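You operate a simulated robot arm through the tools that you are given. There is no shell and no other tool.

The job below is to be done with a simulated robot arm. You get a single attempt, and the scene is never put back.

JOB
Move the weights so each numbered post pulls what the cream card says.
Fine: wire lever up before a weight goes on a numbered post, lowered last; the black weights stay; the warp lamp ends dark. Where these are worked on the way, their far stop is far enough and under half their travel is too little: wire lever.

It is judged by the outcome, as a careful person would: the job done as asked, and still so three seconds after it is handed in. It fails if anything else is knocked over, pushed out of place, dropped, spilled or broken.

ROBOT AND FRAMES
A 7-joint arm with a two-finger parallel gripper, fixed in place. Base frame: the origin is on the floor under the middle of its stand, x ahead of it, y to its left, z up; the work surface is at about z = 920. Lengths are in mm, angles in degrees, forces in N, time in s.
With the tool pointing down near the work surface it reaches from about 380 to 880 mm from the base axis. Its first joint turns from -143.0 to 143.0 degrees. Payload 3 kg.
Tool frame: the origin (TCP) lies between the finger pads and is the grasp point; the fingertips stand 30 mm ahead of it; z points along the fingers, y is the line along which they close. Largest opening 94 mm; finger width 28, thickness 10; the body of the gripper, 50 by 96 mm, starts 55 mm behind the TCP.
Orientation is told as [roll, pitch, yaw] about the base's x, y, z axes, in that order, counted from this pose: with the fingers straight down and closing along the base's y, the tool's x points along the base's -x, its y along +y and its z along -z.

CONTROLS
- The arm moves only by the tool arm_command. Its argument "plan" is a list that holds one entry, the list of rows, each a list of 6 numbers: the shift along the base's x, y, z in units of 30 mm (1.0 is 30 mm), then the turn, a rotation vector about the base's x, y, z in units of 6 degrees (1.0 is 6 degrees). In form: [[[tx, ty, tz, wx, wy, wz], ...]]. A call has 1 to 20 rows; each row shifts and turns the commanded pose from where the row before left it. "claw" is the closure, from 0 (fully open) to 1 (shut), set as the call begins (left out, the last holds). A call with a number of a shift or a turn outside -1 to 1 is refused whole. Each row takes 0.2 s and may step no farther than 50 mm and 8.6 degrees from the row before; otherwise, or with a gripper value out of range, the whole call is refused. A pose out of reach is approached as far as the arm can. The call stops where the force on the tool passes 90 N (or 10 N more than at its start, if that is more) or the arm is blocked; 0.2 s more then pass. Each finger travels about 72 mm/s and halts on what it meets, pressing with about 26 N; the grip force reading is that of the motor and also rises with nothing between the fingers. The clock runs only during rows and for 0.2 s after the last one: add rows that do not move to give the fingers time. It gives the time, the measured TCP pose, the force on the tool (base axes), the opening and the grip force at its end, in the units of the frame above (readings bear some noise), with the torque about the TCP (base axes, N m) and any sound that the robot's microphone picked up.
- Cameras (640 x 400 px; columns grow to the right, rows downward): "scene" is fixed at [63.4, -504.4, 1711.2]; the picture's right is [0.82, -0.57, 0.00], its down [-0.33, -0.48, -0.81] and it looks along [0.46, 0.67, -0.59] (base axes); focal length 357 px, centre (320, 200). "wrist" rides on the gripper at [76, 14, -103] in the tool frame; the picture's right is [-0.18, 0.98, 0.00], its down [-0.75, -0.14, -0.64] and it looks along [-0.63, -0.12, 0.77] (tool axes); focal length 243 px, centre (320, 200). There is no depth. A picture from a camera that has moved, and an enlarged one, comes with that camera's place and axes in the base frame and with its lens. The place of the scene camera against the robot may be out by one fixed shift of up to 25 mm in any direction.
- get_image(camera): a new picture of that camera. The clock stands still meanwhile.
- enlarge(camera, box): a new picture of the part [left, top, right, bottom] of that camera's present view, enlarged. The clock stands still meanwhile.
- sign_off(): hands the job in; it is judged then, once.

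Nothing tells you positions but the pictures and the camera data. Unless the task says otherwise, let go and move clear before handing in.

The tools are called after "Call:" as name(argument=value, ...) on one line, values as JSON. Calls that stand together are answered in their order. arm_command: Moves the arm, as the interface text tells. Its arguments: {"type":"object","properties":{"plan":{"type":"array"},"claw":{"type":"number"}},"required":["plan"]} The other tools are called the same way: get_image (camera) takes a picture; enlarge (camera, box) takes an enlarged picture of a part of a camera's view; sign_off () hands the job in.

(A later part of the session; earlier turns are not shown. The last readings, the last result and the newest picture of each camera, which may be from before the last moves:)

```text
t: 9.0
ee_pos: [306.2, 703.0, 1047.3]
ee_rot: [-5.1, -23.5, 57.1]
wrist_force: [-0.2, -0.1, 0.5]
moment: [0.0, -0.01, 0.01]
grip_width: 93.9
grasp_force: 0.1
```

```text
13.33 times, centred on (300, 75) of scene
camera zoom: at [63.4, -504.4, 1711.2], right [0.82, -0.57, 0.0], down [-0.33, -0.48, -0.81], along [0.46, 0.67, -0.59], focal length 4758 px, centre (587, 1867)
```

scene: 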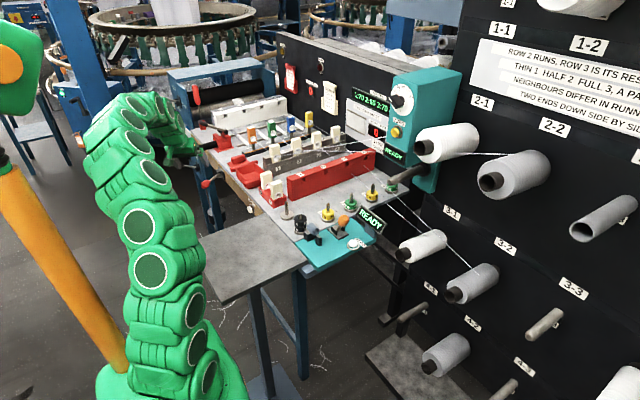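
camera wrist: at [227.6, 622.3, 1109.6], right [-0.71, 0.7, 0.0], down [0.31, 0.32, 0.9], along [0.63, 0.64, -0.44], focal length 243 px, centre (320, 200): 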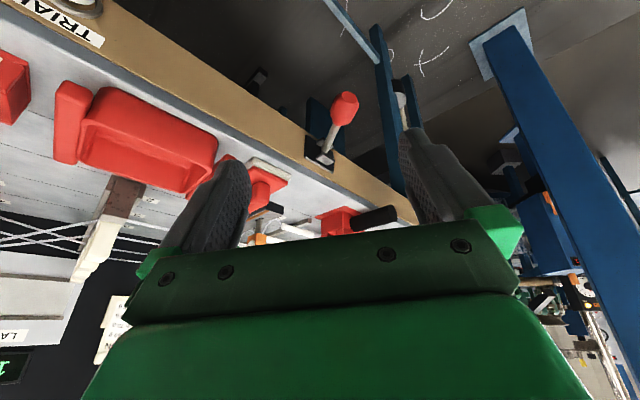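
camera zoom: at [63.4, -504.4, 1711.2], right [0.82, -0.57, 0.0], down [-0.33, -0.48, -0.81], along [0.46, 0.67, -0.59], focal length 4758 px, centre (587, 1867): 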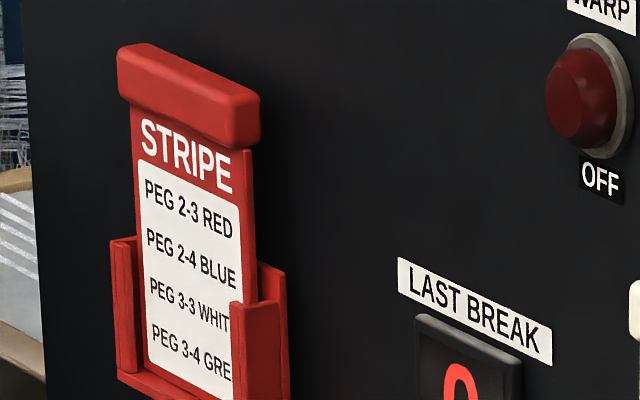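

By elimination the labelled levers are ROLLERS and DRAIN; the red lever on the bench front (in line with the drop-wire bar) looks like the wire lever. Before deciding I'll look at how threads run near the posts and check the teal shelf from above.

Call:
enlarge(camera="scene", box=[350, 160, 410, 220])

Call:
enlarge(camera="scene", box=[290, 185, 350, 245])

Call:
enlarge(camera="scene", box=[300, 200, 390, 260])

Call:
enlarge(camera="scene", box=[380, 120, 500, 220])

```text
6.67 times, centred on (380, 190) of scene
camera zoom: at [63.4, -504.4, 1711.2], right [0.82, -0.57, 0.0], down [-0.33, -0.48, -0.81], along [0.46, 0.67, -0.59], focal length 2379 px, centre (-80, 267)
```

zoom: 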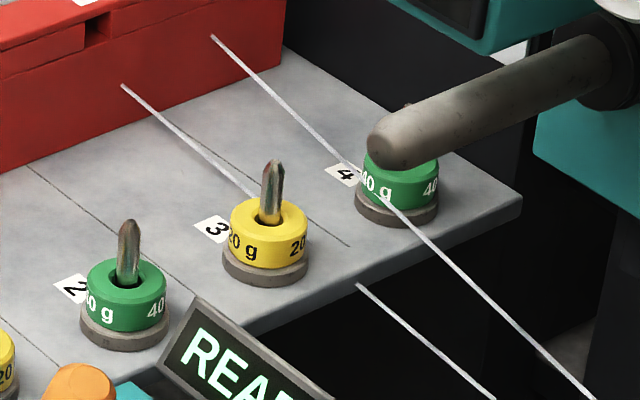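

```text
6.67 times, centred on (320, 215) of scene
camera zoom: at [63.4, -504.4, 1711.2], right [0.82, -0.57, 0.0], down [-0.33, -0.48, -0.81], along [0.46, 0.67, -0.59], focal length 2379 px, centre (320, 100)
```

zoom: 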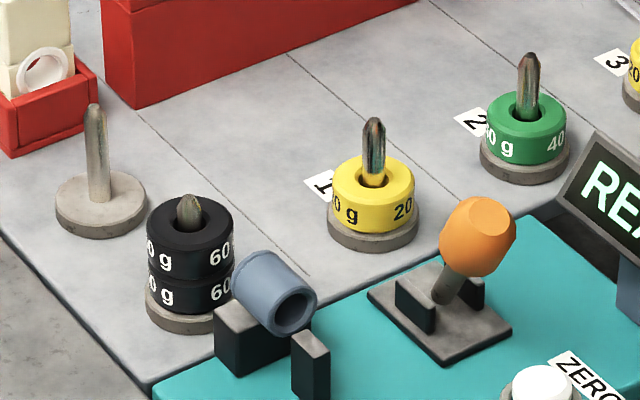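

```text
6.67 times, centred on (345, 230) of scene
camera zoom: at [63.4, -504.4, 1711.2], right [0.82, -0.57, 0.0], down [-0.33, -0.48, -0.81], along [0.46, 0.67, -0.59], focal length 2379 px, centre (153, 0)
```

zoom: 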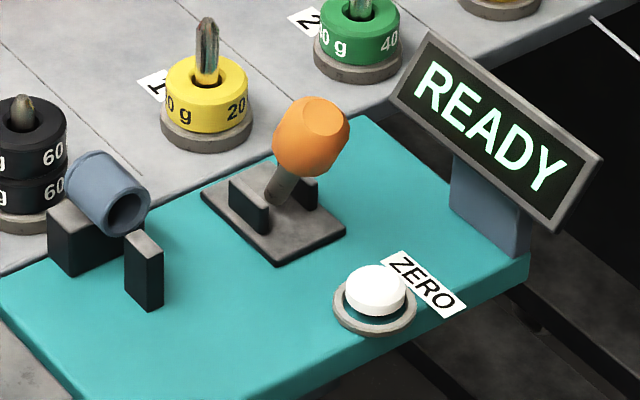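

```text
4.00 times, centred on (440, 170) of scene
camera zoom: at [63.4, -504.4, 1711.2], right [0.82, -0.57, 0.0], down [-0.33, -0.48, -0.81], along [0.46, 0.67, -0.59], focal length 1428 px, centre (-160, 320)
```

zoom: 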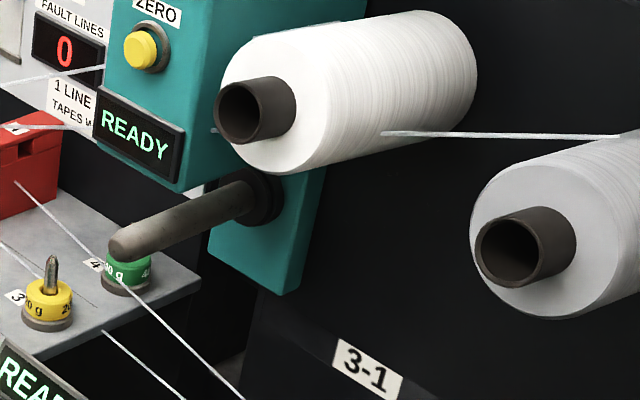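

Threads 1 and 2 run high toward the creel and don't cross posts 1/2; 3 and 4 run beside posts 3/4. I'll untilt, rise, and go above the right-hand end to inspect posts, the teal shelf lever and its labels.

Call:
arm_command(plan=[[[0, 0, 1, -0.7, 0.7, 0], [0, 0, 1, -0.7, 0.7, 0], [0, 0, 1, -0.7, 0.7, 0], [0, 0, 1, -0.7, 0.7, 0]]])

Call:
arm_command(plan=[[[0.36, -0.965, 0, 0, 0, -0.583], [0.36, -0.965, 0, 0, 0, -0.583], [0.36, -0.965, 0, 0, 0, -0.583], [0.36, -0.965, 0, 0, 0, -0.583], [0.36, -0.965, 0, 0, 0, -0.583], [0.36, -0.965, 0, 0, 0, -0.583], [0.36, -0.965, 0, 0, 0, -0.583], [0.36, -0.965, 0, 0, 0, -0.583], [0.36, -0.965, 0, 0, 0, -0.583], [0.36, -0.965, 0, 0, 0, -0.583], [0.36, -0.965, 0, 0, 0, -0.583], [0.36, -0.965, 0, 0, 0, -0.583], [0.36, -0.965, 0, 0, 0, -0.583], [0.36, -0.965, 0, 0, 0, -0.583], [0.36, -0.965, 0, 0, 0, -0.583], [0.36, -0.965, 0, 0, 0, -0.583]]])

Call:
get_image(camera="wrist")

Call:
enlarge(camera="wrist", box=[230, 60, 430, 240])

```text
t: 10.2
ee_pos: [411.7, 674.7, 1152.7]
ee_rot: [0.7, -0.8, 50.7]
wrist_force: [-0.8, 0.4, 1.4]
moment: [-0.03, 0.0, 0.0]
grip_width: 94.0
grasp_force: 0.1
stopped in row 4: the arm was blocked; the commanded pose is now the measured one
```

```text
t: 13.6
ee_pos: [577.8, 209.6, 1148.7]
ee_rot: [0.4, 0.8, -5.4]
wrist_force: [0.0, -0.2, 0.1]
moment: [-0.01, -0.04, 0.03]
grip_width: 94.0
grasp_force: 0.1
```

```text
taken
camera wrist: at [504.6, 231.1, 1252.8], right [0.28, 0.96, 0.0], down [0.75, -0.22, 0.63], along [0.61, -0.17, -0.78], focal length 243 px, centre (320, 200)
```

wrist: 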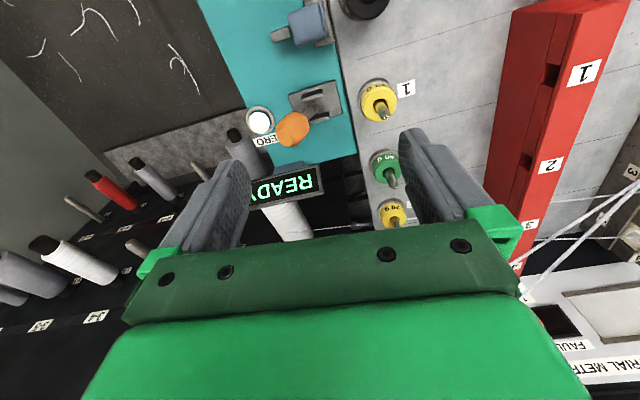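

```text
2.22 times, centred on (330, 150) of wrist
camera zoom: at [504.6, 231.1, 1252.8], right [0.28, 0.96, 0.0], down [0.75, -0.22, 0.63], along [0.61, -0.17, -0.78], focal length 539 px, centre (298, 311)
```

zoom: 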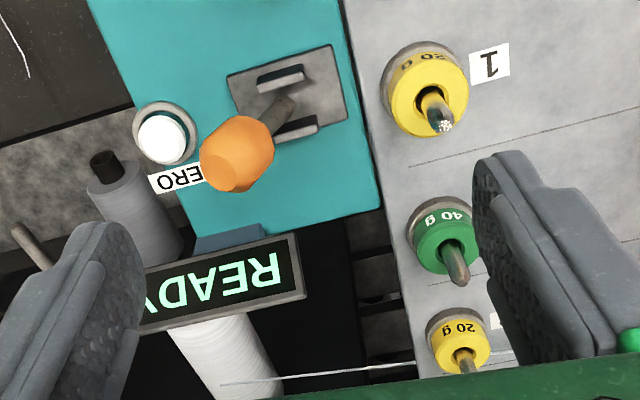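

No label on the orange lever; the teal shelf belongs to a tester unit. Post 1 is near (619, 276), post 2 near (716, 275), post 3 near (808, 274). Next I'll tilt the camera up to read the full tension display, including post 4.

Call:
arm_command(plan=[[[-0.43, 0.78, 0.56, 0, -1, 0.15], [-0.43, 0.78, 0.56, 0, -1, 0.15], [-0.43, 0.78, 0.56, 0, -1, 0.15], [-0.43, 0.78, 0.56, 0, -1, 0.15], [-0.43, 0.78, 0.56, 0, -1, 0.15], [-0.43, 0.78, 0.56, 0, -1, 0.15]]])

Call:
get_image(camera="wrist")

```text
t: 15.0
ee_pos: [491.6, 359.2, 1252.3]
ee_rot: [1.9, -35.3, -0.1]
wrist_force: [0.8, 0.4, 0.4]
moment: [-0.01, 0.04, 0.02]
grip_width: 94.1
grasp_force: 0.1
```

```text
taken
camera wrist: at [370.5, 370.3, 1293.0], right [0.13, 0.98, 0.13], down [0.25, -0.16, 0.96], along [0.96, -0.09, -0.26], focal length 243 px, centre (320, 200)
```

wrist: 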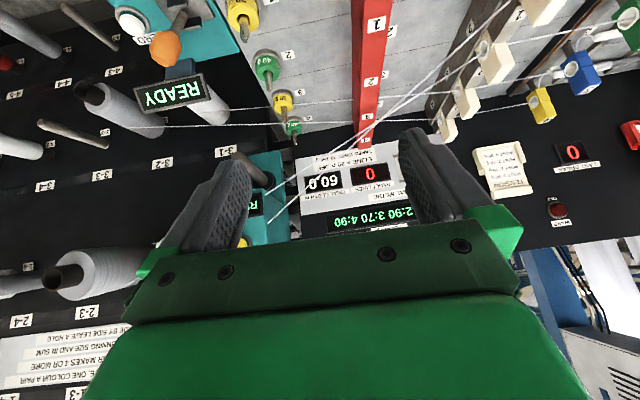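

The display shows 4:90, so only posts 1 and 2 need swapping. I'll zoom on threads around the posts to plan clearances.

Call:
enlarge(camera="wrist", box=[200, 0, 420, 150])

Call:
enlarge(camera="wrist", box=[400, 0, 640, 150])

Call:
enlarge(camera="wrist", box=[240, 130, 440, 240])

Call:
enlarge(camera="wrist", box=[460, 130, 640, 250])

```text
2.67 times, centred on (310, 75) of wrist
camera zoom: at [370.5, 370.3, 1293.0], right [0.13, 0.98, 0.13], down [0.25, -0.16, 0.96], along [0.96, -0.09, -0.26], focal length 647 px, centre (347, 533)
```

zoom: 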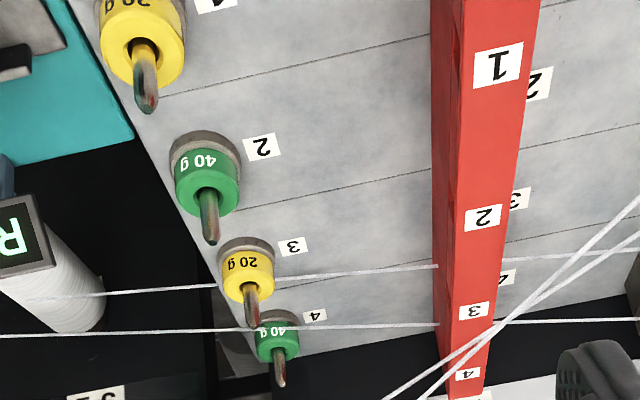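

```text
2.67 times, centred on (520, 75) of wrist
camera zoom: at [370.5, 370.3, 1293.0], right [0.13, 0.98, 0.13], down [0.25, -0.16, 0.96], along [0.96, -0.09, -0.26], focal length 647 px, centre (-213, 533)
```

zoom: 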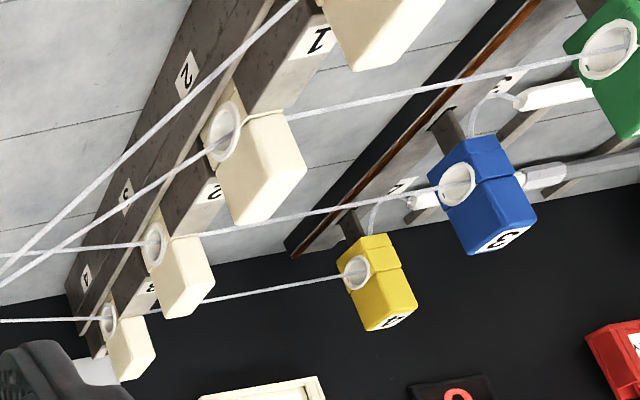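

```text
3.20 times, centred on (340, 185) of wrist
camera zoom: at [370.5, 370.3, 1293.0], right [0.13, 0.98, 0.13], down [0.25, -0.16, 0.96], along [0.96, -0.09, -0.26], focal length 776 px, centre (256, 248)
```

zoom: 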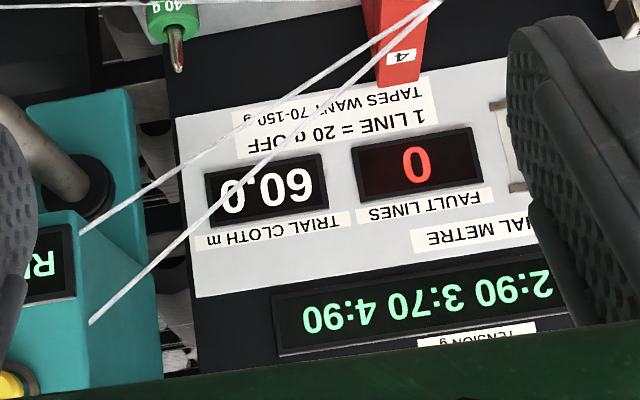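

```text
3.33 times, centred on (550, 190) of wrist
camera zoom: at [370.5, 370.3, 1293.0], right [0.13, 0.98, 0.13], down [0.25, -0.16, 0.96], along [0.96, -0.09, -0.26], focal length 809 px, centre (-447, 233)
```

zoom: 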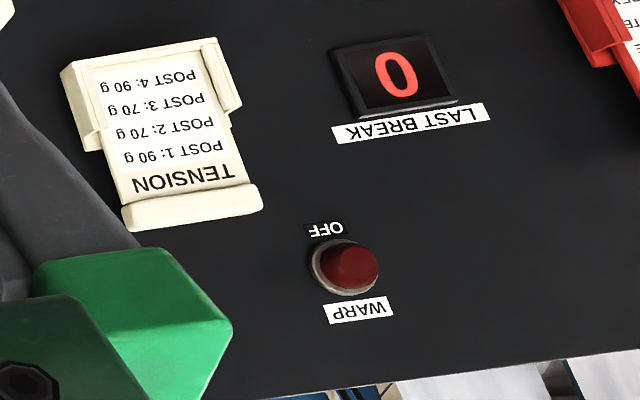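

Targets confirmed: only posts 1 and 2 swap; the warp lamp is dark now. I'll now move toward the red lever, first levelling the tool at a safe point in front of the bench.

Call:
arm_command(plan=[[[-0.436, 0.957, -0.63, 0, 0.84, -0.357], [-0.436, 0.957, -0.63, 0, 0.84, -0.357], [-0.436, 0.957, -0.63, 0, 0.84, -0.357], [-0.436, 0.957, -0.63, 0, 0.84, -0.357], [-0.436, 0.957, -0.63, 0, 0.84, -0.357], [-0.436, 0.957, -0.63, 0, 0.84, -0.357], [-0.436, 0.957, -0.63, 0, 0.84, -0.357]]])

```text
t: 16.6
ee_pos: [408.4, 553.7, 1121.3]
ee_rot: [-2.6, -0.2, -14.3]
wrist_force: [0.0, -0.6, -1.1]
moment: [-0.02, 0.0, 0.0]
grip_width: 93.9
grasp_force: 0.0
```

Now I'll tilt the tool ~45° outward (fingers toward +y and down) while descending in front of the bench, with the fingers shut to serve as a pusher.

Call:
arm_command(plan=[[[-0.26, 0.36, -0.46, 0.94, -0.243, 0], [-0.26, 0.36, -0.46, 0.94, -0.243, 0], [-0.26, 0.36, -0.46, 0.94, -0.243, 0], [-0.26, 0.36, -0.46, 0.94, -0.243, 0], [-0.26, 0.36, -0.46, 0.94, -0.243, 0], [-0.26, 0.36, -0.46, 0.94, -0.243, 0], [-0.26, 0.36, -0.46, 0.94, -0.243, 0], [-0.26, 0.36, -0.46, 0.94, -0.243, 0]]], claw=1)

Call:
get_image(camera="wrist")

Call:
get_image(camera="scene")

```text
t: 18.4
ee_pos: [344.8, 640.7, 1010.9]
ee_rot: [44.2, -0.4, -14.5]
wrist_force: [-0.4, -0.2, -0.2]
moment: [-0.02, 0.02, 0.0]
grip_width: 0.0
grasp_force: 26.2
```

```text
taken
camera wrist: at [256.4, 599.8, 1094.2], right [0.35, 0.64, 0.69], down [0.59, -0.72, 0.37], along [0.73, 0.28, -0.63], focal length 243 px, centre (320, 200)
```

wrist: 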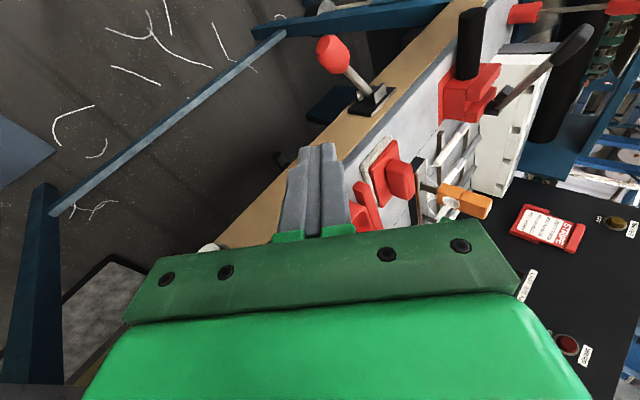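

```text
taken
```

scene: 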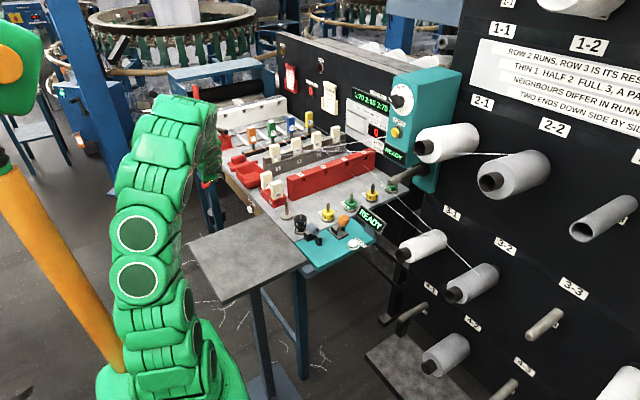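

The view here shows the lever clearly. I'll zoom to refine its position.

Call:
enlarge(camera="wrist", box=[290, 20, 410, 130])

Call:
enlarge(camera="wrist", box=[360, 60, 520, 240])

```text
3.64 times, centred on (350, 75) of wrist
camera zoom: at [256.4, 599.8, 1094.2], right [0.35, 0.64, 0.69], down [0.59, -0.72, 0.37], along [0.73, 0.28, -0.63], focal length 882 px, centre (211, 654)
```

zoom: 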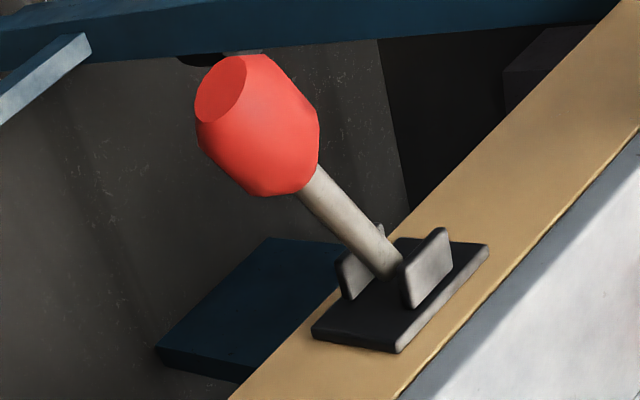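

```text
2.22 times, centred on (440, 150) of wrist
camera zoom: at [256.4, 599.8, 1094.2], right [0.35, 0.64, 0.69], down [0.59, -0.72, 0.37], along [0.73, 0.28, -0.63], focal length 539 px, centre (53, 311)
```

zoom: 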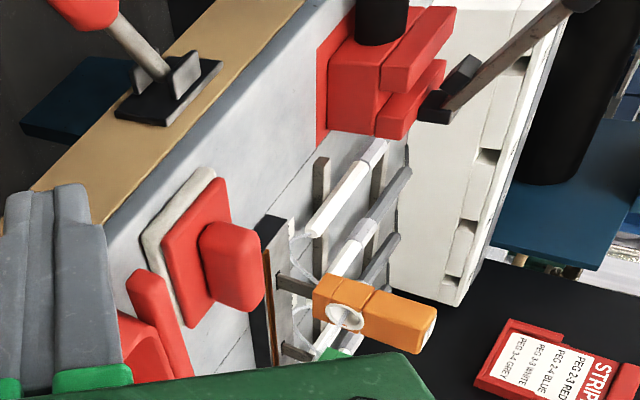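

Triangulating from four views puts the knob near (367, 809, 865) and the pivot near (430, 835, 886). I need to determine its swing direction, so I'll zoom tightly on the bracket.

Call:
enlarge(camera="wrist", box=[340, 70, 400, 120])

Call:
enlarge(camera="scene", box=[195, 135, 265, 205])

```text
8.00 times, centred on (370, 95) of wrist
camera zoom: at [256.4, 599.8, 1094.2], right [0.35, 0.64, 0.69], down [0.59, -0.72, 0.37], along [0.73, 0.28, -0.63], focal length 1941 px, centre (-80, 1040)
```

zoom: 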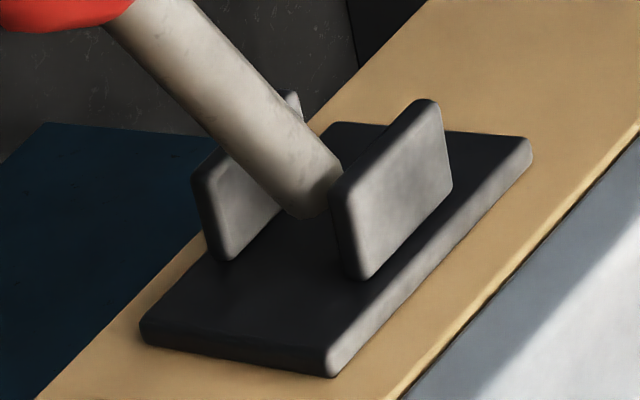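

```text
5.71 times, centred on (230, 170) of scene
camera zoom: at [63.4, -504.4, 1711.2], right [0.82, -0.57, 0.0], down [-0.33, -0.48, -0.81], along [0.46, 0.67, -0.59], focal length 2039 px, centre (834, 371)
```

zoom: 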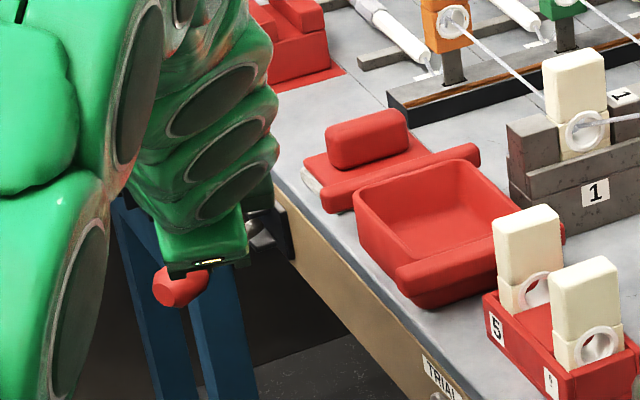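

The bracket's cheeks run parallel to the bench edge, so I must establish which way this lever swings. I'll shift the camera 100 mm along +y for a second well-separated view.

Call:
arm_command(plan=[[[0, 0.8, 0, 0, 0, 0], [0, 0.8, 0, 0, 0, 0], [0, 0.8, 0, 0, 0, 0], [0, 0.8, 0, 0, 0, 0]]])

Call:
get_image(camera="wrist")

Call:
enlarge(camera="wrist", box=[220, 50, 380, 150])

```text
t: 19.4
ee_pos: [344.2, 735.6, 1010.5]
ee_rot: [44.0, -0.4, -14.6]
wrist_force: [0.0, 0.0, 0.1]
moment: [-0.01, -0.01, 0.03]
grip_width: 0.2
grasp_force: 25.8
```

```text
taken
camera wrist: at [255.5, 696.1, 1094.2], right [0.35, 0.64, 0.68], down [0.59, -0.72, 0.37], along [0.73, 0.27, -0.63], focal length 243 px, centre (320, 200)
```

wrist: 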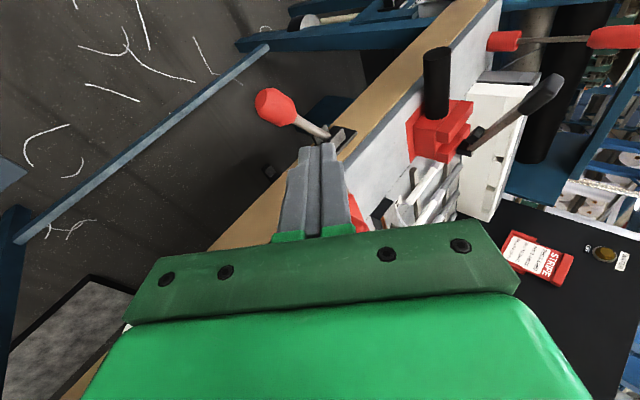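

```text
4.00 times, centred on (300, 100) of wrist
camera zoom: at [255.5, 696.1, 1094.2], right [0.35, 0.64, 0.68], down [0.59, -0.72, 0.37], along [0.73, 0.27, -0.63], focal length 970 px, centre (400, 600)
```

zoom: 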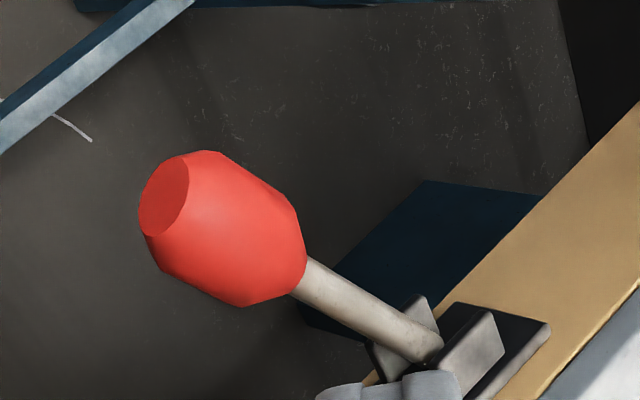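

Triangulation gives the knob at about (364, 802, 872) and pivot (438, 840, 879): the lever lies nearly horizontal, leaning toward −y, so it swings along the bench edge toward +y. I'll reduce the tilt to 30°, open the fingers and stand off before straddling the knob.

Call:
arm_command(plan=[[[0.1, 0.245, -0.667, -0.753, 0.202, 0], [0.1, 0.245, -0.667, -0.753, 0.202, 0], [0.1, 0.245, -0.667, -0.753, 0.202, 0], [0, 0, 0, 0, 0, 0], [0, 0, 0, 0, 0, 0]]], claw=0)

Call:
get_image(camera="wrist")

Call:
enlarge(camera="wrist", box=[220, 60, 420, 240])

Call:
enlarge(camera="scene", box=[170, 110, 290, 220])

```text
t: 20.6
ee_pos: [355.2, 758.3, 950.9]
ee_rot: [30.2, -0.3, -14.5]
wrist_force: [-0.5, -0.5, 0.3]
moment: [-0.03, -0.03, 0.04]
grip_width: 93.9
grasp_force: 0.2
```

```text
taken
camera wrist: at [270.8, 740.9, 1047.3], right [0.39, 0.78, 0.49], down [0.62, -0.62, 0.49], along [0.68, 0.11, -0.72], focal length 243 px, centre (320, 200)
```

wrist: 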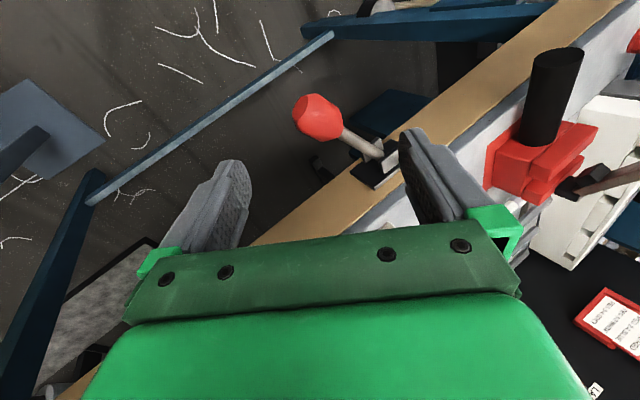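

```text
2.22 times, centred on (320, 150) of wrist
camera zoom: at [270.8, 740.9, 1047.3], right [0.39, 0.78, 0.49], down [0.62, -0.62, 0.49], along [0.68, 0.11, -0.72], focal length 539 px, centre (320, 311)
```

zoom: 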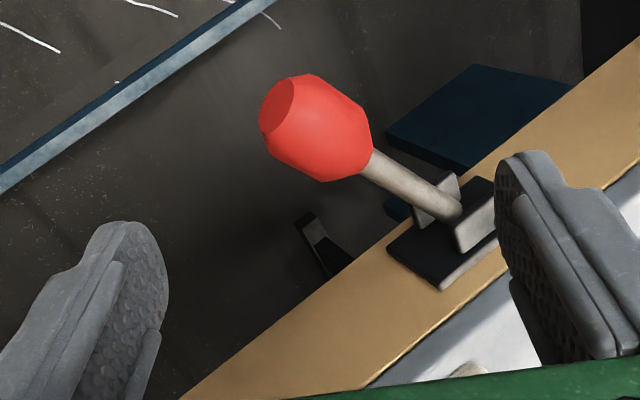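

```text
3.64 times, centred on (230, 165) of scene
camera zoom: at [63.4, -504.4, 1711.2], right [0.82, -0.57, 0.0], down [-0.33, -0.48, -0.81], along [0.46, 0.67, -0.59], focal length 1298 px, centre (647, 327)
```

zoom: 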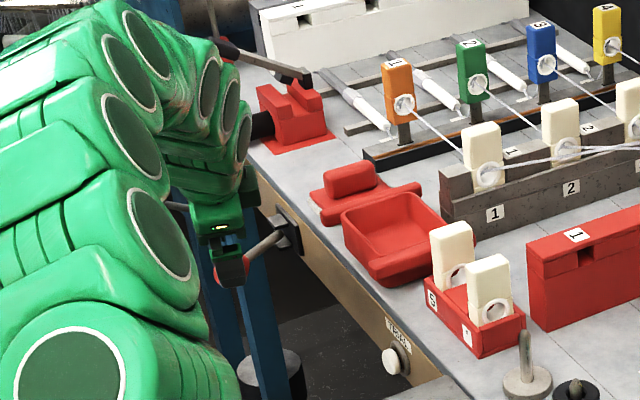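

Knob refined to (363, 802, 872), pivot about (442, 848, 872): lever horizontal, 30° toward −y. I'll now advance along the tool axis to straddle the knob with open fingers.

Call:
arm_command(plan=[[[0.087, 0.486, -0.877, 0, 0, 0], [0.087, 0.486, -0.877, 0, 0, 0], [0.087, 0.486, -0.877, 0, 0, 0]]])

Call:
get_image(camera="wrist")

Call:
enlarge(camera="scene", box=[170, 110, 290, 220])

```text
t: 21.4
ee_pos: [359.6, 802.8, 871.7]
ee_rot: [30.0, -0.3, -14.5]
wrist_force: [-1.0, 0.1, -0.1]
moment: [0.01, 0.0, 0.0]
grip_width: 94.0
grasp_force: 0.1
```

```text
taken
camera wrist: at [276.8, 784.4, 967.5], right [0.39, 0.78, 0.49], down [0.62, -0.62, 0.49], along [0.68, 0.11, -0.72], focal length 243 px, centre (320, 200)
```

wrist: 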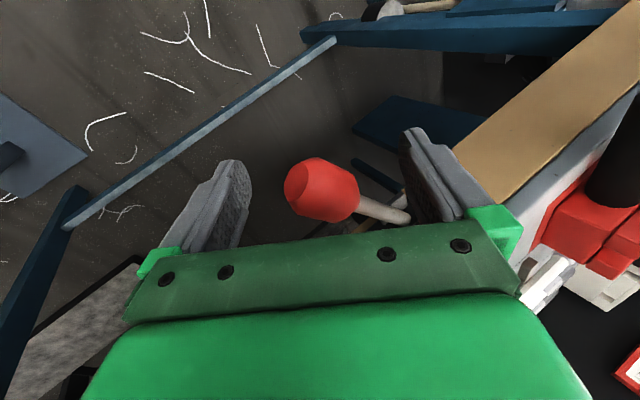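

```text
3.64 times, centred on (230, 165) of scene
camera zoom: at [63.4, -504.4, 1711.2], right [0.82, -0.57, 0.0], down [-0.33, -0.48, -0.81], along [0.46, 0.67, -0.59], focal length 1298 px, centre (647, 327)
```

zoom: 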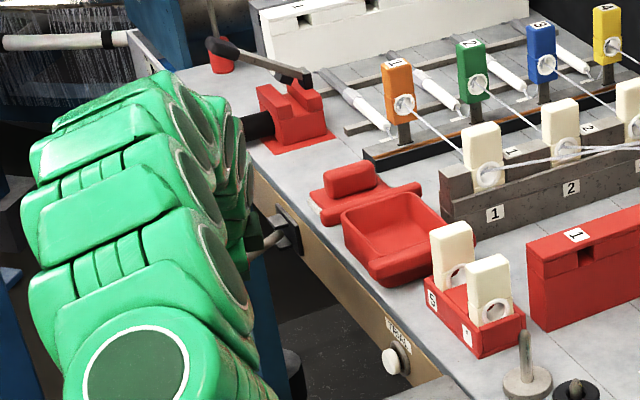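

The knob sits right between the fingers at the TCP. I'll close the fork to ~50 mm and then push along +y in small steps.

Call:
arm_command(plan=[[[0, 0, 0, 0, 0, 0], [0, 0, 0, 0, 0, 0], [0, 0.3, 0, 0, 0, 0], [0, 0.3, 0, 0, 0, 0]]], claw=0.48)

Call:
get_image(camera="wrist")

```text
t: 22.4
ee_pos: [360.4, 820.4, 868.9]
ee_rot: [30.0, -0.4, -14.5]
wrist_force: [-3.5, -6.7, -6.0]
moment: [0.15, -0.03, -0.04]
grip_width: 54.4
grasp_force: 5.0
```

```text
taken
camera wrist: at [277.3, 802.1, 964.8], right [0.39, 0.78, 0.49], down [0.62, -0.62, 0.49], along [0.68, 0.11, -0.72], focal length 243 px, centre (320, 200)
```

wrist: 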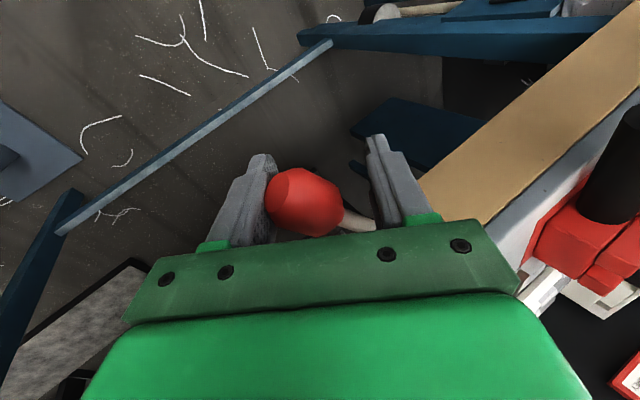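

Finger touches the knob with light force. I'll keep pushing in +y.

Call:
arm_command(plan=[[[0, 0.3, 0, 0, 0, 0], [0, 0.3, 0, 0, 0, 0], [0, 0.3, 0, 0, 0, 0]]])

Call:
get_image(camera="wrist")

```text
t: 23.2
ee_pos: [361.8, 847.0, 872.0]
ee_rot: [30.3, -0.3, -14.6]
wrist_force: [1.0, -1.9, -0.8]
moment: [0.03, -0.01, 0.04]
grip_width: 50.0
grasp_force: 0.8
```

```text
taken
camera wrist: at [278.9, 828.6, 967.2], right [0.39, 0.78, 0.5], down [0.61, -0.62, 0.49], along [0.69, 0.12, -0.72], focal length 243 px, centre (320, 200)
```

wrist: 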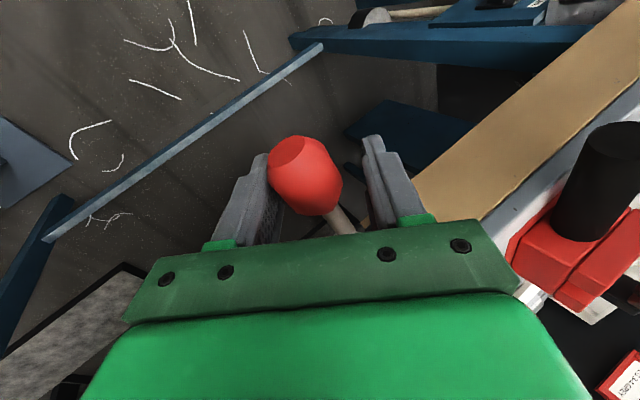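

The lever swings as predicted with little force. Continuing toward the far stop.

Call:
arm_command(plan=[[[0, 0.3, 0, 0, 0, 0], [0, 0.3, 0, 0, 0, 0], [0, 0.3, 0, 0, 0, 0], [0, 0.3, 0, 0, 0, 0]]])

Call:
get_image(camera="wrist")

Call:
enlarge(camera="scene", box=[170, 80, 350, 220])

```text
t: 24.2
ee_pos: [360.5, 881.7, 870.4]
ee_rot: [30.1, -0.3, -14.3]
wrist_force: [-1.6, -0.8, -1.5]
moment: [0.0, -0.01, -0.03]
grip_width: 50.3
grasp_force: 1.2
```

```text
taken
camera wrist: at [277.2, 863.4, 966.2], right [0.39, 0.78, 0.49], down [0.62, -0.62, 0.49], along [0.68, 0.12, -0.72], focal length 243 px, centre (320, 200)
```

wrist: 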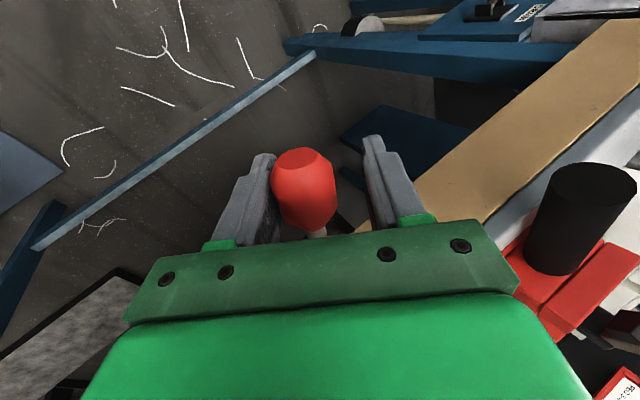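

```text
2.86 times, centred on (260, 150) of scene
camera zoom: at [63.4, -504.4, 1711.2], right [0.82, -0.57, 0.0], down [-0.33, -0.48, -0.81], along [0.46, 0.67, -0.59], focal length 1020 px, centre (491, 343)
```

zoom: 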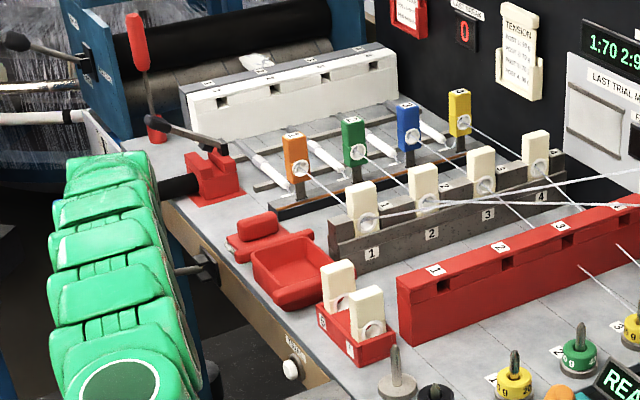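

Same-zoom comparison of the drop wires, then continue pushing.

Call:
enlarge(camera="scene", box=[170, 110, 290, 220])

Call:
arm_command(plan=[[[0, 0.3, 0, 0, 0, 0], [0, 0.3, 0, 0, 0, 0]]])

Call:
get_image(camera="wrist")

Call:
enlarge(camera="scene", box=[170, 110, 290, 220])

```text
3.64 times, centred on (230, 165) of scene
camera zoom: at [63.4, -504.4, 1711.2], right [0.82, -0.57, 0.0], down [-0.33, -0.48, -0.81], along [0.46, 0.67, -0.59], focal length 1298 px, centre (647, 327)
```

zoom: 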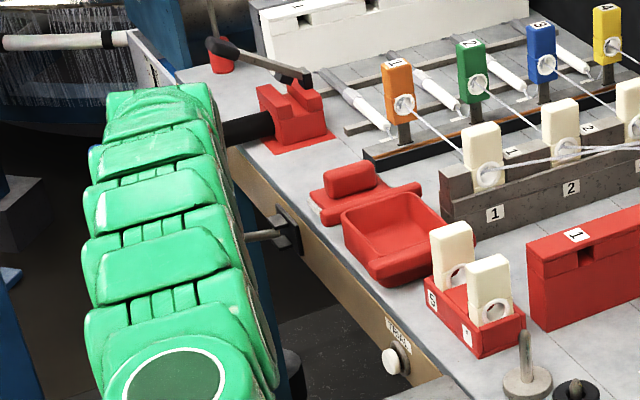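

```text
t: 24.8
ee_pos: [362.4, 898.6, 869.7]
ee_rot: [30.1, -0.3, -14.5]
wrist_force: [0.2, -0.5, -0.6]
moment: [0.0, 0.01, -0.03]
grip_width: 49.0
grasp_force: 0.0
```

```text
taken
camera wrist: at [279.6, 880.2, 965.3], right [0.39, 0.78, 0.49], down [0.62, -0.62, 0.49], along [0.68, 0.11, -0.72], focal length 243 px, centre (320, 200)
```

wrist: 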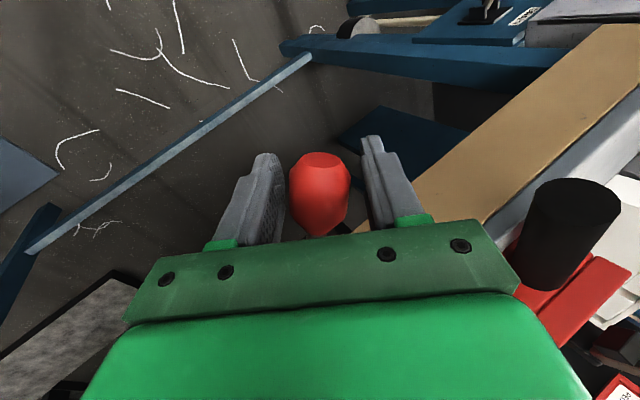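

```text
3.64 times, centred on (230, 165) of scene
camera zoom: at [63.4, -504.4, 1711.2], right [0.82, -0.57, 0.0], down [-0.33, -0.48, -0.81], along [0.46, 0.67, -0.59], focal length 1298 px, centre (647, 327)
```

zoom: 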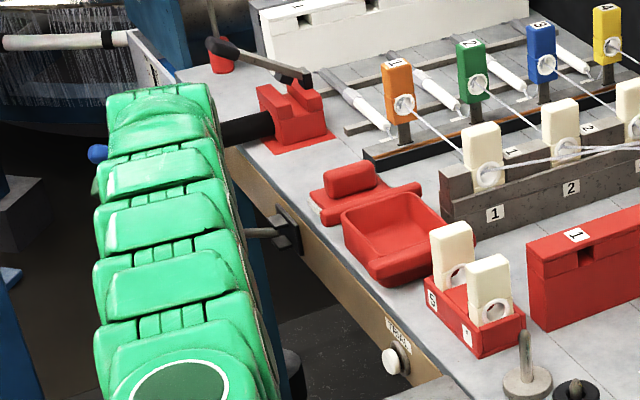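

The lever snapped over to its far stop at about y = 898. The drop wires look unmoved, so I'll check the lamps, displays and the rest of the scene for any effect.

Call:
enlarge(camera="scene", box=[270, 30, 430, 150])

Call:
enlarge(camera="scene", box=[250, 100, 310, 150])

Call:
get_image(camera="scene")

```text
3.33 times, centred on (350, 90) of scene
camera zoom: at [63.4, -504.4, 1711.2], right [0.82, -0.57, 0.0], down [-0.33, -0.48, -0.81], along [0.46, 0.67, -0.59], focal length 1190 px, centre (220, 567)
```

zoom: 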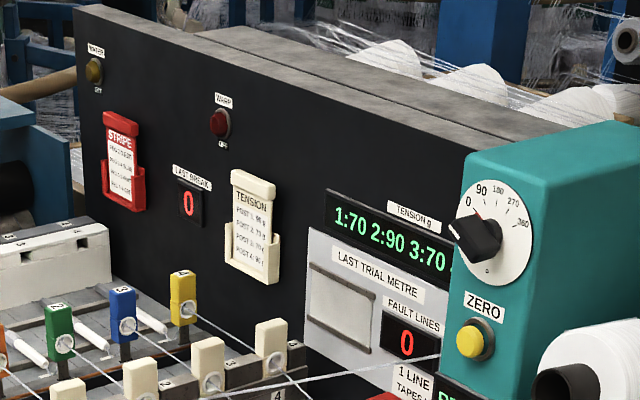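

```text
8.00 times, centred on (280, 125) of scene
camera zoom: at [63.4, -504.4, 1711.2], right [0.82, -0.57, 0.0], down [-0.33, -0.48, -0.81], along [0.46, 0.67, -0.59], focal length 2855 px, centre (640, 800)
```

zoom: 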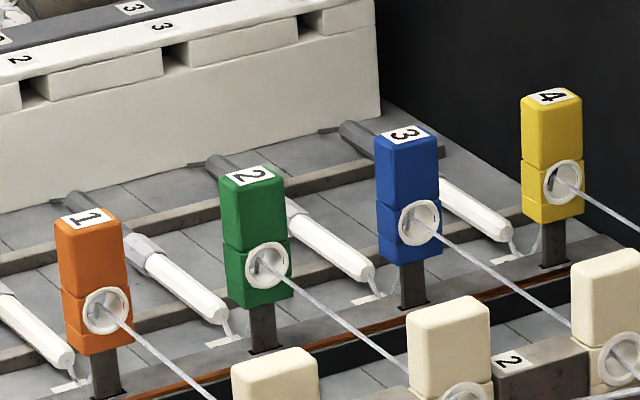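

```text
taken
```

scene: 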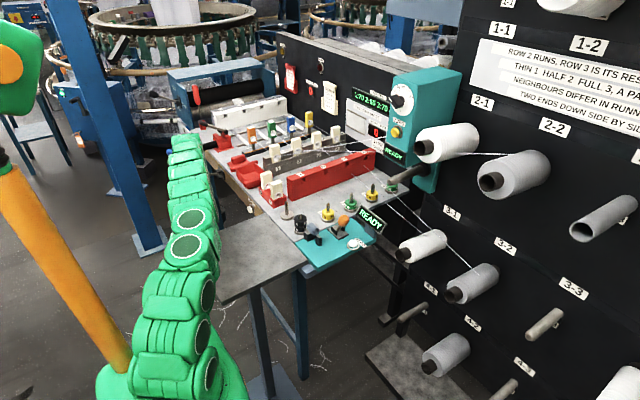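

No visible change in the drop wires or lamps yet. I'll zoom on the labelled bracket at the top right of the wrist view and other areas to make sure which lever is which.

Call:
enlarge(camera="wrist", box=[400, 0, 640, 120])

Call:
enlarge(camera="scene", box=[150, 60, 250, 150])

Call:
enlarge(camera="wrist", box=[240, 120, 420, 240])

```text
2.67 times, centred on (520, 60) of wrist
camera zoom: at [279.6, 880.2, 965.3], right [0.39, 0.78, 0.49], down [0.62, -0.62, 0.49], along [0.68, 0.11, -0.72], focal length 647 px, centre (-213, 573)
```

zoom: 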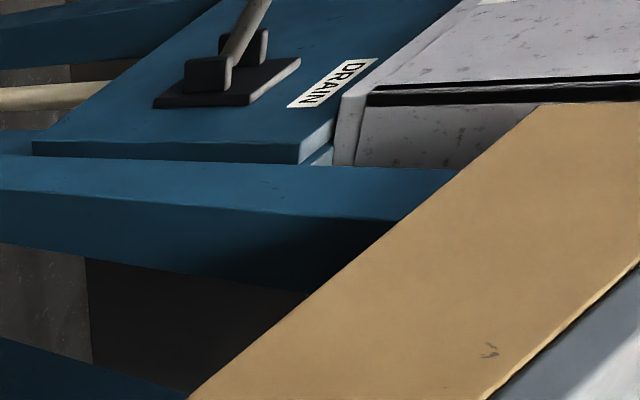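

```text
4.44 times, centred on (200, 105) of scene
camera zoom: at [63.4, -504.4, 1711.2], right [0.82, -0.57, 0.0], down [-0.33, -0.48, -0.81], along [0.46, 0.67, -0.59], focal length 1586 px, centre (853, 622)
```

zoom: 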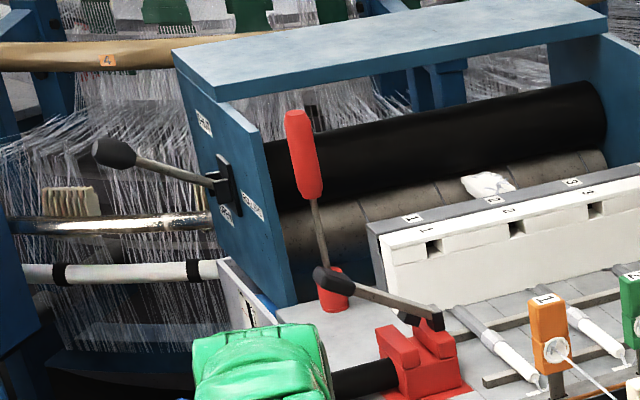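

```text
3.33 times, centred on (330, 180) of wrist
camera zoom: at [279.6, 880.2, 965.3], right [0.39, 0.78, 0.49], down [0.62, -0.62, 0.49], along [0.68, 0.11, -0.72], focal length 809 px, centre (287, 267)
```

zoom: 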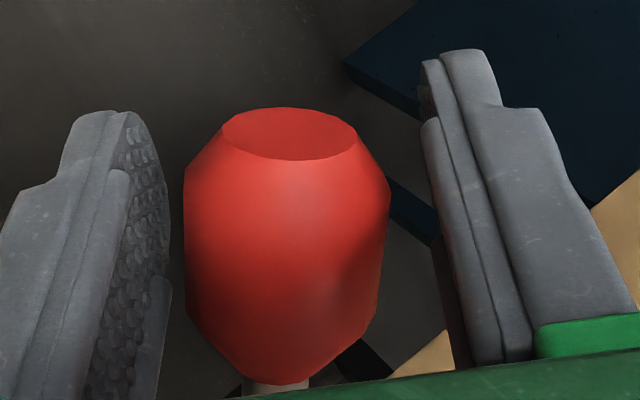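

The knob now sits free between the fingers. I'll nudge further to confirm it's at a hard stop.

Call:
arm_command(plan=[[[0, 0.3, 0, 0, 0, 0], [0, 0.3, 0, 0, 0, 0], [0, 0, 0, 0, 0, 0]]])

Call:
enlarge(camera="wrist", box=[240, 120, 420, 240])

```text
t: 25.6
ee_pos: [363.3, 916.1, 868.2]
ee_rot: [29.9, -0.4, -14.5]
wrist_force: [0.0, -29.0, -18.2]
moment: [0.42, 0.06, -0.06]
grip_width: 67.8
grasp_force: 16.6
```

```text
3.33 times, centred on (330, 180) of wrist
camera zoom: at [279.8, 897.8, 964.0], right [0.39, 0.78, 0.49], down [0.62, -0.62, 0.49], along [0.68, 0.11, -0.72], focal length 809 px, centre (287, 267)
```

zoom: 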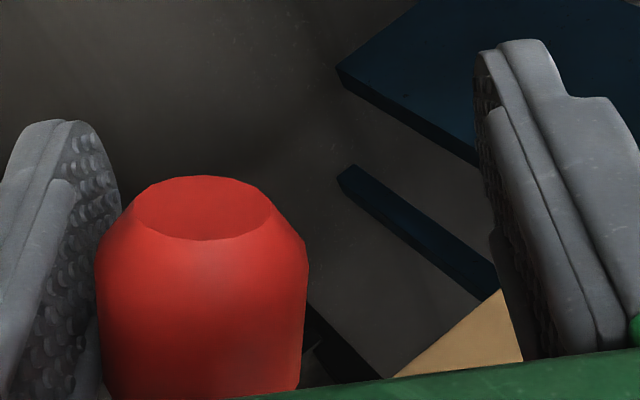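

A 29 N reaction confirms the far stop. I'll back off, withdraw along the tool axis, and go to the same viewpoint I had before to compare the drop wires before/after.

Call:
arm_command(plan=[[[0, -0.6, 0.05, 0, 0, 0], [0, 0, 0, 0, 0, 0], [-0.087, -0.486, 0.877, 0, 0, 0], [-0.087, -0.486, 0.877, 0, 0, 0], [-0.087, -0.486, 0.877, 0, 0, 0]]], claw=0.3)

Call:
arm_command(plan=[[[-0.03, -0.89, 0.26, 0.286, -0.077, 0], [-0.03, -0.89, 0.26, 0.286, -0.077, 0], [-0.03, -0.89, 0.26, 0.286, -0.077, 0], [-0.03, -0.89, 0.26, 0.286, -0.077, 0], [-0.03, -0.89, 0.26, 0.286, -0.077, 0], [-0.03, -0.89, 0.26, 0.286, -0.077, 0], [-0.03, -0.89, 0.26, 0.286, -0.077, 0], [-0.03, -0.89, 0.26, 0.286, -0.077, 0]]], claw=1)

Call:
enlarge(camera="wrist", box=[360, 60, 520, 240])

Call:
get_image(camera="wrist")

```text
t: 26.8
ee_pos: [355.0, 856.7, 950.0]
ee_rot: [30.0, -0.2, -14.5]
wrist_force: [0.5, -0.7, -0.2]
moment: [0.02, 0.02, -0.01]
grip_width: 65.8
grasp_force: 0.0
```

```text
t: 28.6
ee_pos: [345.9, 642.0, 1013.8]
ee_rot: [44.4, -0.3, -14.6]
wrist_force: [-0.7, 0.1, -0.3]
moment: [0.0, 0.0, 0.0]
grip_width: 0.2
grasp_force: 26.3
```

```text
2.22 times, centred on (440, 150) of wrist
camera zoom: at [257.1, 602.3, 1097.5], right [0.35, 0.64, 0.69], down [0.59, -0.72, 0.37], along [0.73, 0.28, -0.63], focal length 539 px, centre (53, 311)
```

zoom: 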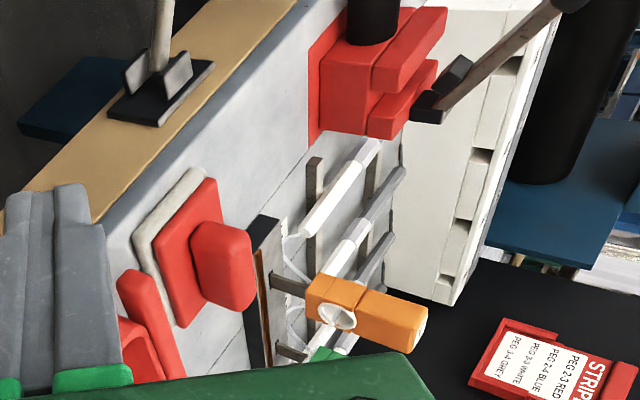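

```text
taken
camera wrist: at [257.1, 602.3, 1097.5], right [0.35, 0.64, 0.69], down [0.59, -0.72, 0.37], along [0.73, 0.28, -0.63], focal length 243 px, centre (320, 200)
```

wrist: 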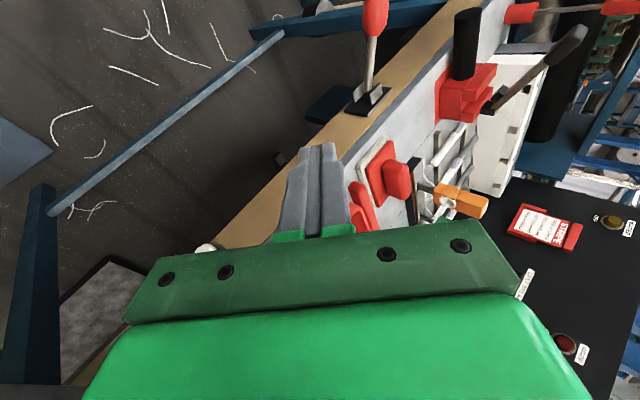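

The lever is clearly in its other position and latched; nothing else changed, and by elimination this red lever is the wire lever (now up). Next I'll return level and move above the posts.

Call:
arm_command(plan=[[[0.26, -0.36, 0.46, -0.94, 0.243, 0], [0.26, -0.36, 0.46, -0.94, 0.243, 0], [0.26, -0.36, 0.46, -0.94, 0.243, 0], [0.26, -0.36, 0.46, -0.94, 0.243, 0], [0.26, -0.36, 0.46, -0.94, 0.243, 0], [0.26, -0.36, 0.46, -0.94, 0.243, 0], [0.26, -0.36, 0.46, -0.94, 0.243, 0], [0.26, -0.36, 0.46, -0.94, 0.243, 0]]], claw=0)

Call:
arm_command(plan=[[[0.67, -0.77, -0.15, 0, 0, 0.2], [0.67, -0.77, -0.15, 0, 0, 0.2], [0.67, -0.77, -0.15, 0, 0, 0.2], [0.67, -0.77, -0.15, 0, 0, 0.2], [0.67, -0.77, -0.15, 0, 0, 0.2], [0.67, -0.77, -0.15, 0, 0, 0.2], [0.67, -0.77, -0.15, 0, 0, 0.2], [0.67, -0.77, -0.15, 0, 0, 0.2], [0.67, -0.77, -0.15, 0, 0, 0.2], [0.67, -0.77, -0.15, 0, 0, 0.2], [0.67, -0.77, -0.15, 0, 0, 0.2], [0.67, -0.77, -0.15, 0, 0, 0.2]]])

Call:
get_image(camera="wrist")

Call:
enlarge(camera="wrist", box=[230, 40, 430, 240])

Call:
enlarge(camera="scene", box=[270, 30, 430, 150])

```text
t: 30.4
ee_pos: [408.0, 556.8, 1122.8]
ee_rot: [-2.4, -0.2, -14.5]
wrist_force: [0.5, 0.2, -0.1]
moment: [0.03, -0.03, 0.0]
grip_width: 94.2
grasp_force: 0.1
```

```text
t: 33.0
ee_pos: [651.9, 274.2, 1067.7]
ee_rot: [-2.2, -0.1, 0.2]
wrist_force: [0.7, -0.1, 0.1]
moment: [0.01, -0.04, -0.01]
grip_width: 94.1
grasp_force: 0.1
```

```text
taken
camera wrist: at [575.7, 292.9, 1171.2], right [0.18, 0.98, -0.04], down [0.75, -0.12, 0.65], along [0.63, -0.15, -0.76], focal length 243 px, centre (320, 200)
```

wrist: 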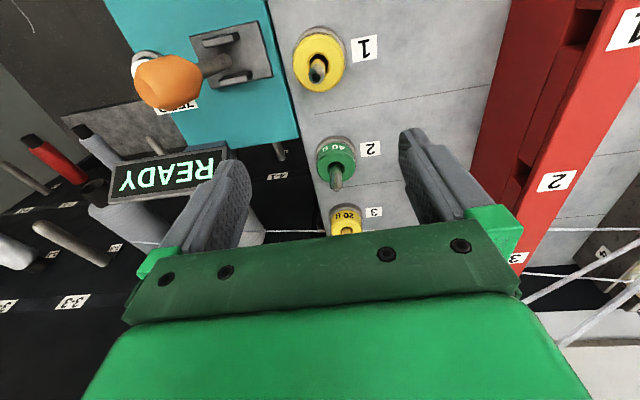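

```text
2.00 times, centred on (330, 140) of wrist
camera zoom: at [575.7, 292.9, 1171.2], right [0.18, 0.98, -0.04], down [0.75, -0.12, 0.65], along [0.63, -0.15, -0.76], focal length 485 px, centre (300, 320)
```

zoom: 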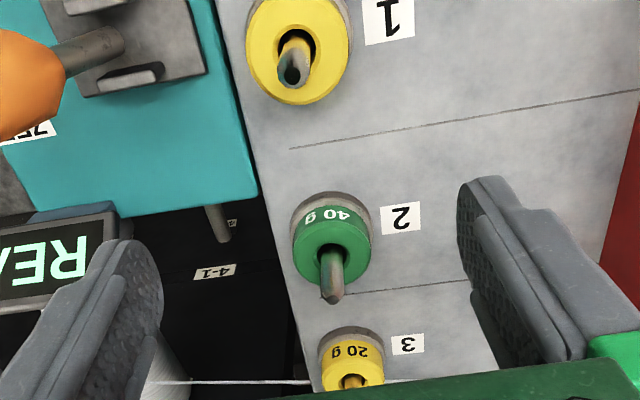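

```text
3.33 times, centred on (350, 90) of scene
camera zoom: at [63.4, -504.4, 1711.2], right [0.82, -0.57, 0.0], down [-0.33, -0.48, -0.81], along [0.46, 0.67, -0.59], focal length 1190 px, centre (220, 567)
```

zoom: 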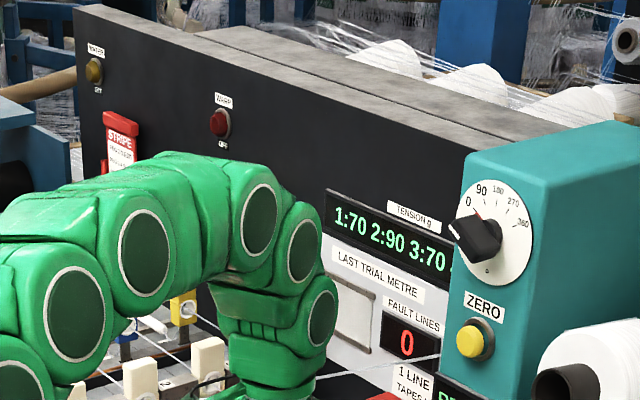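

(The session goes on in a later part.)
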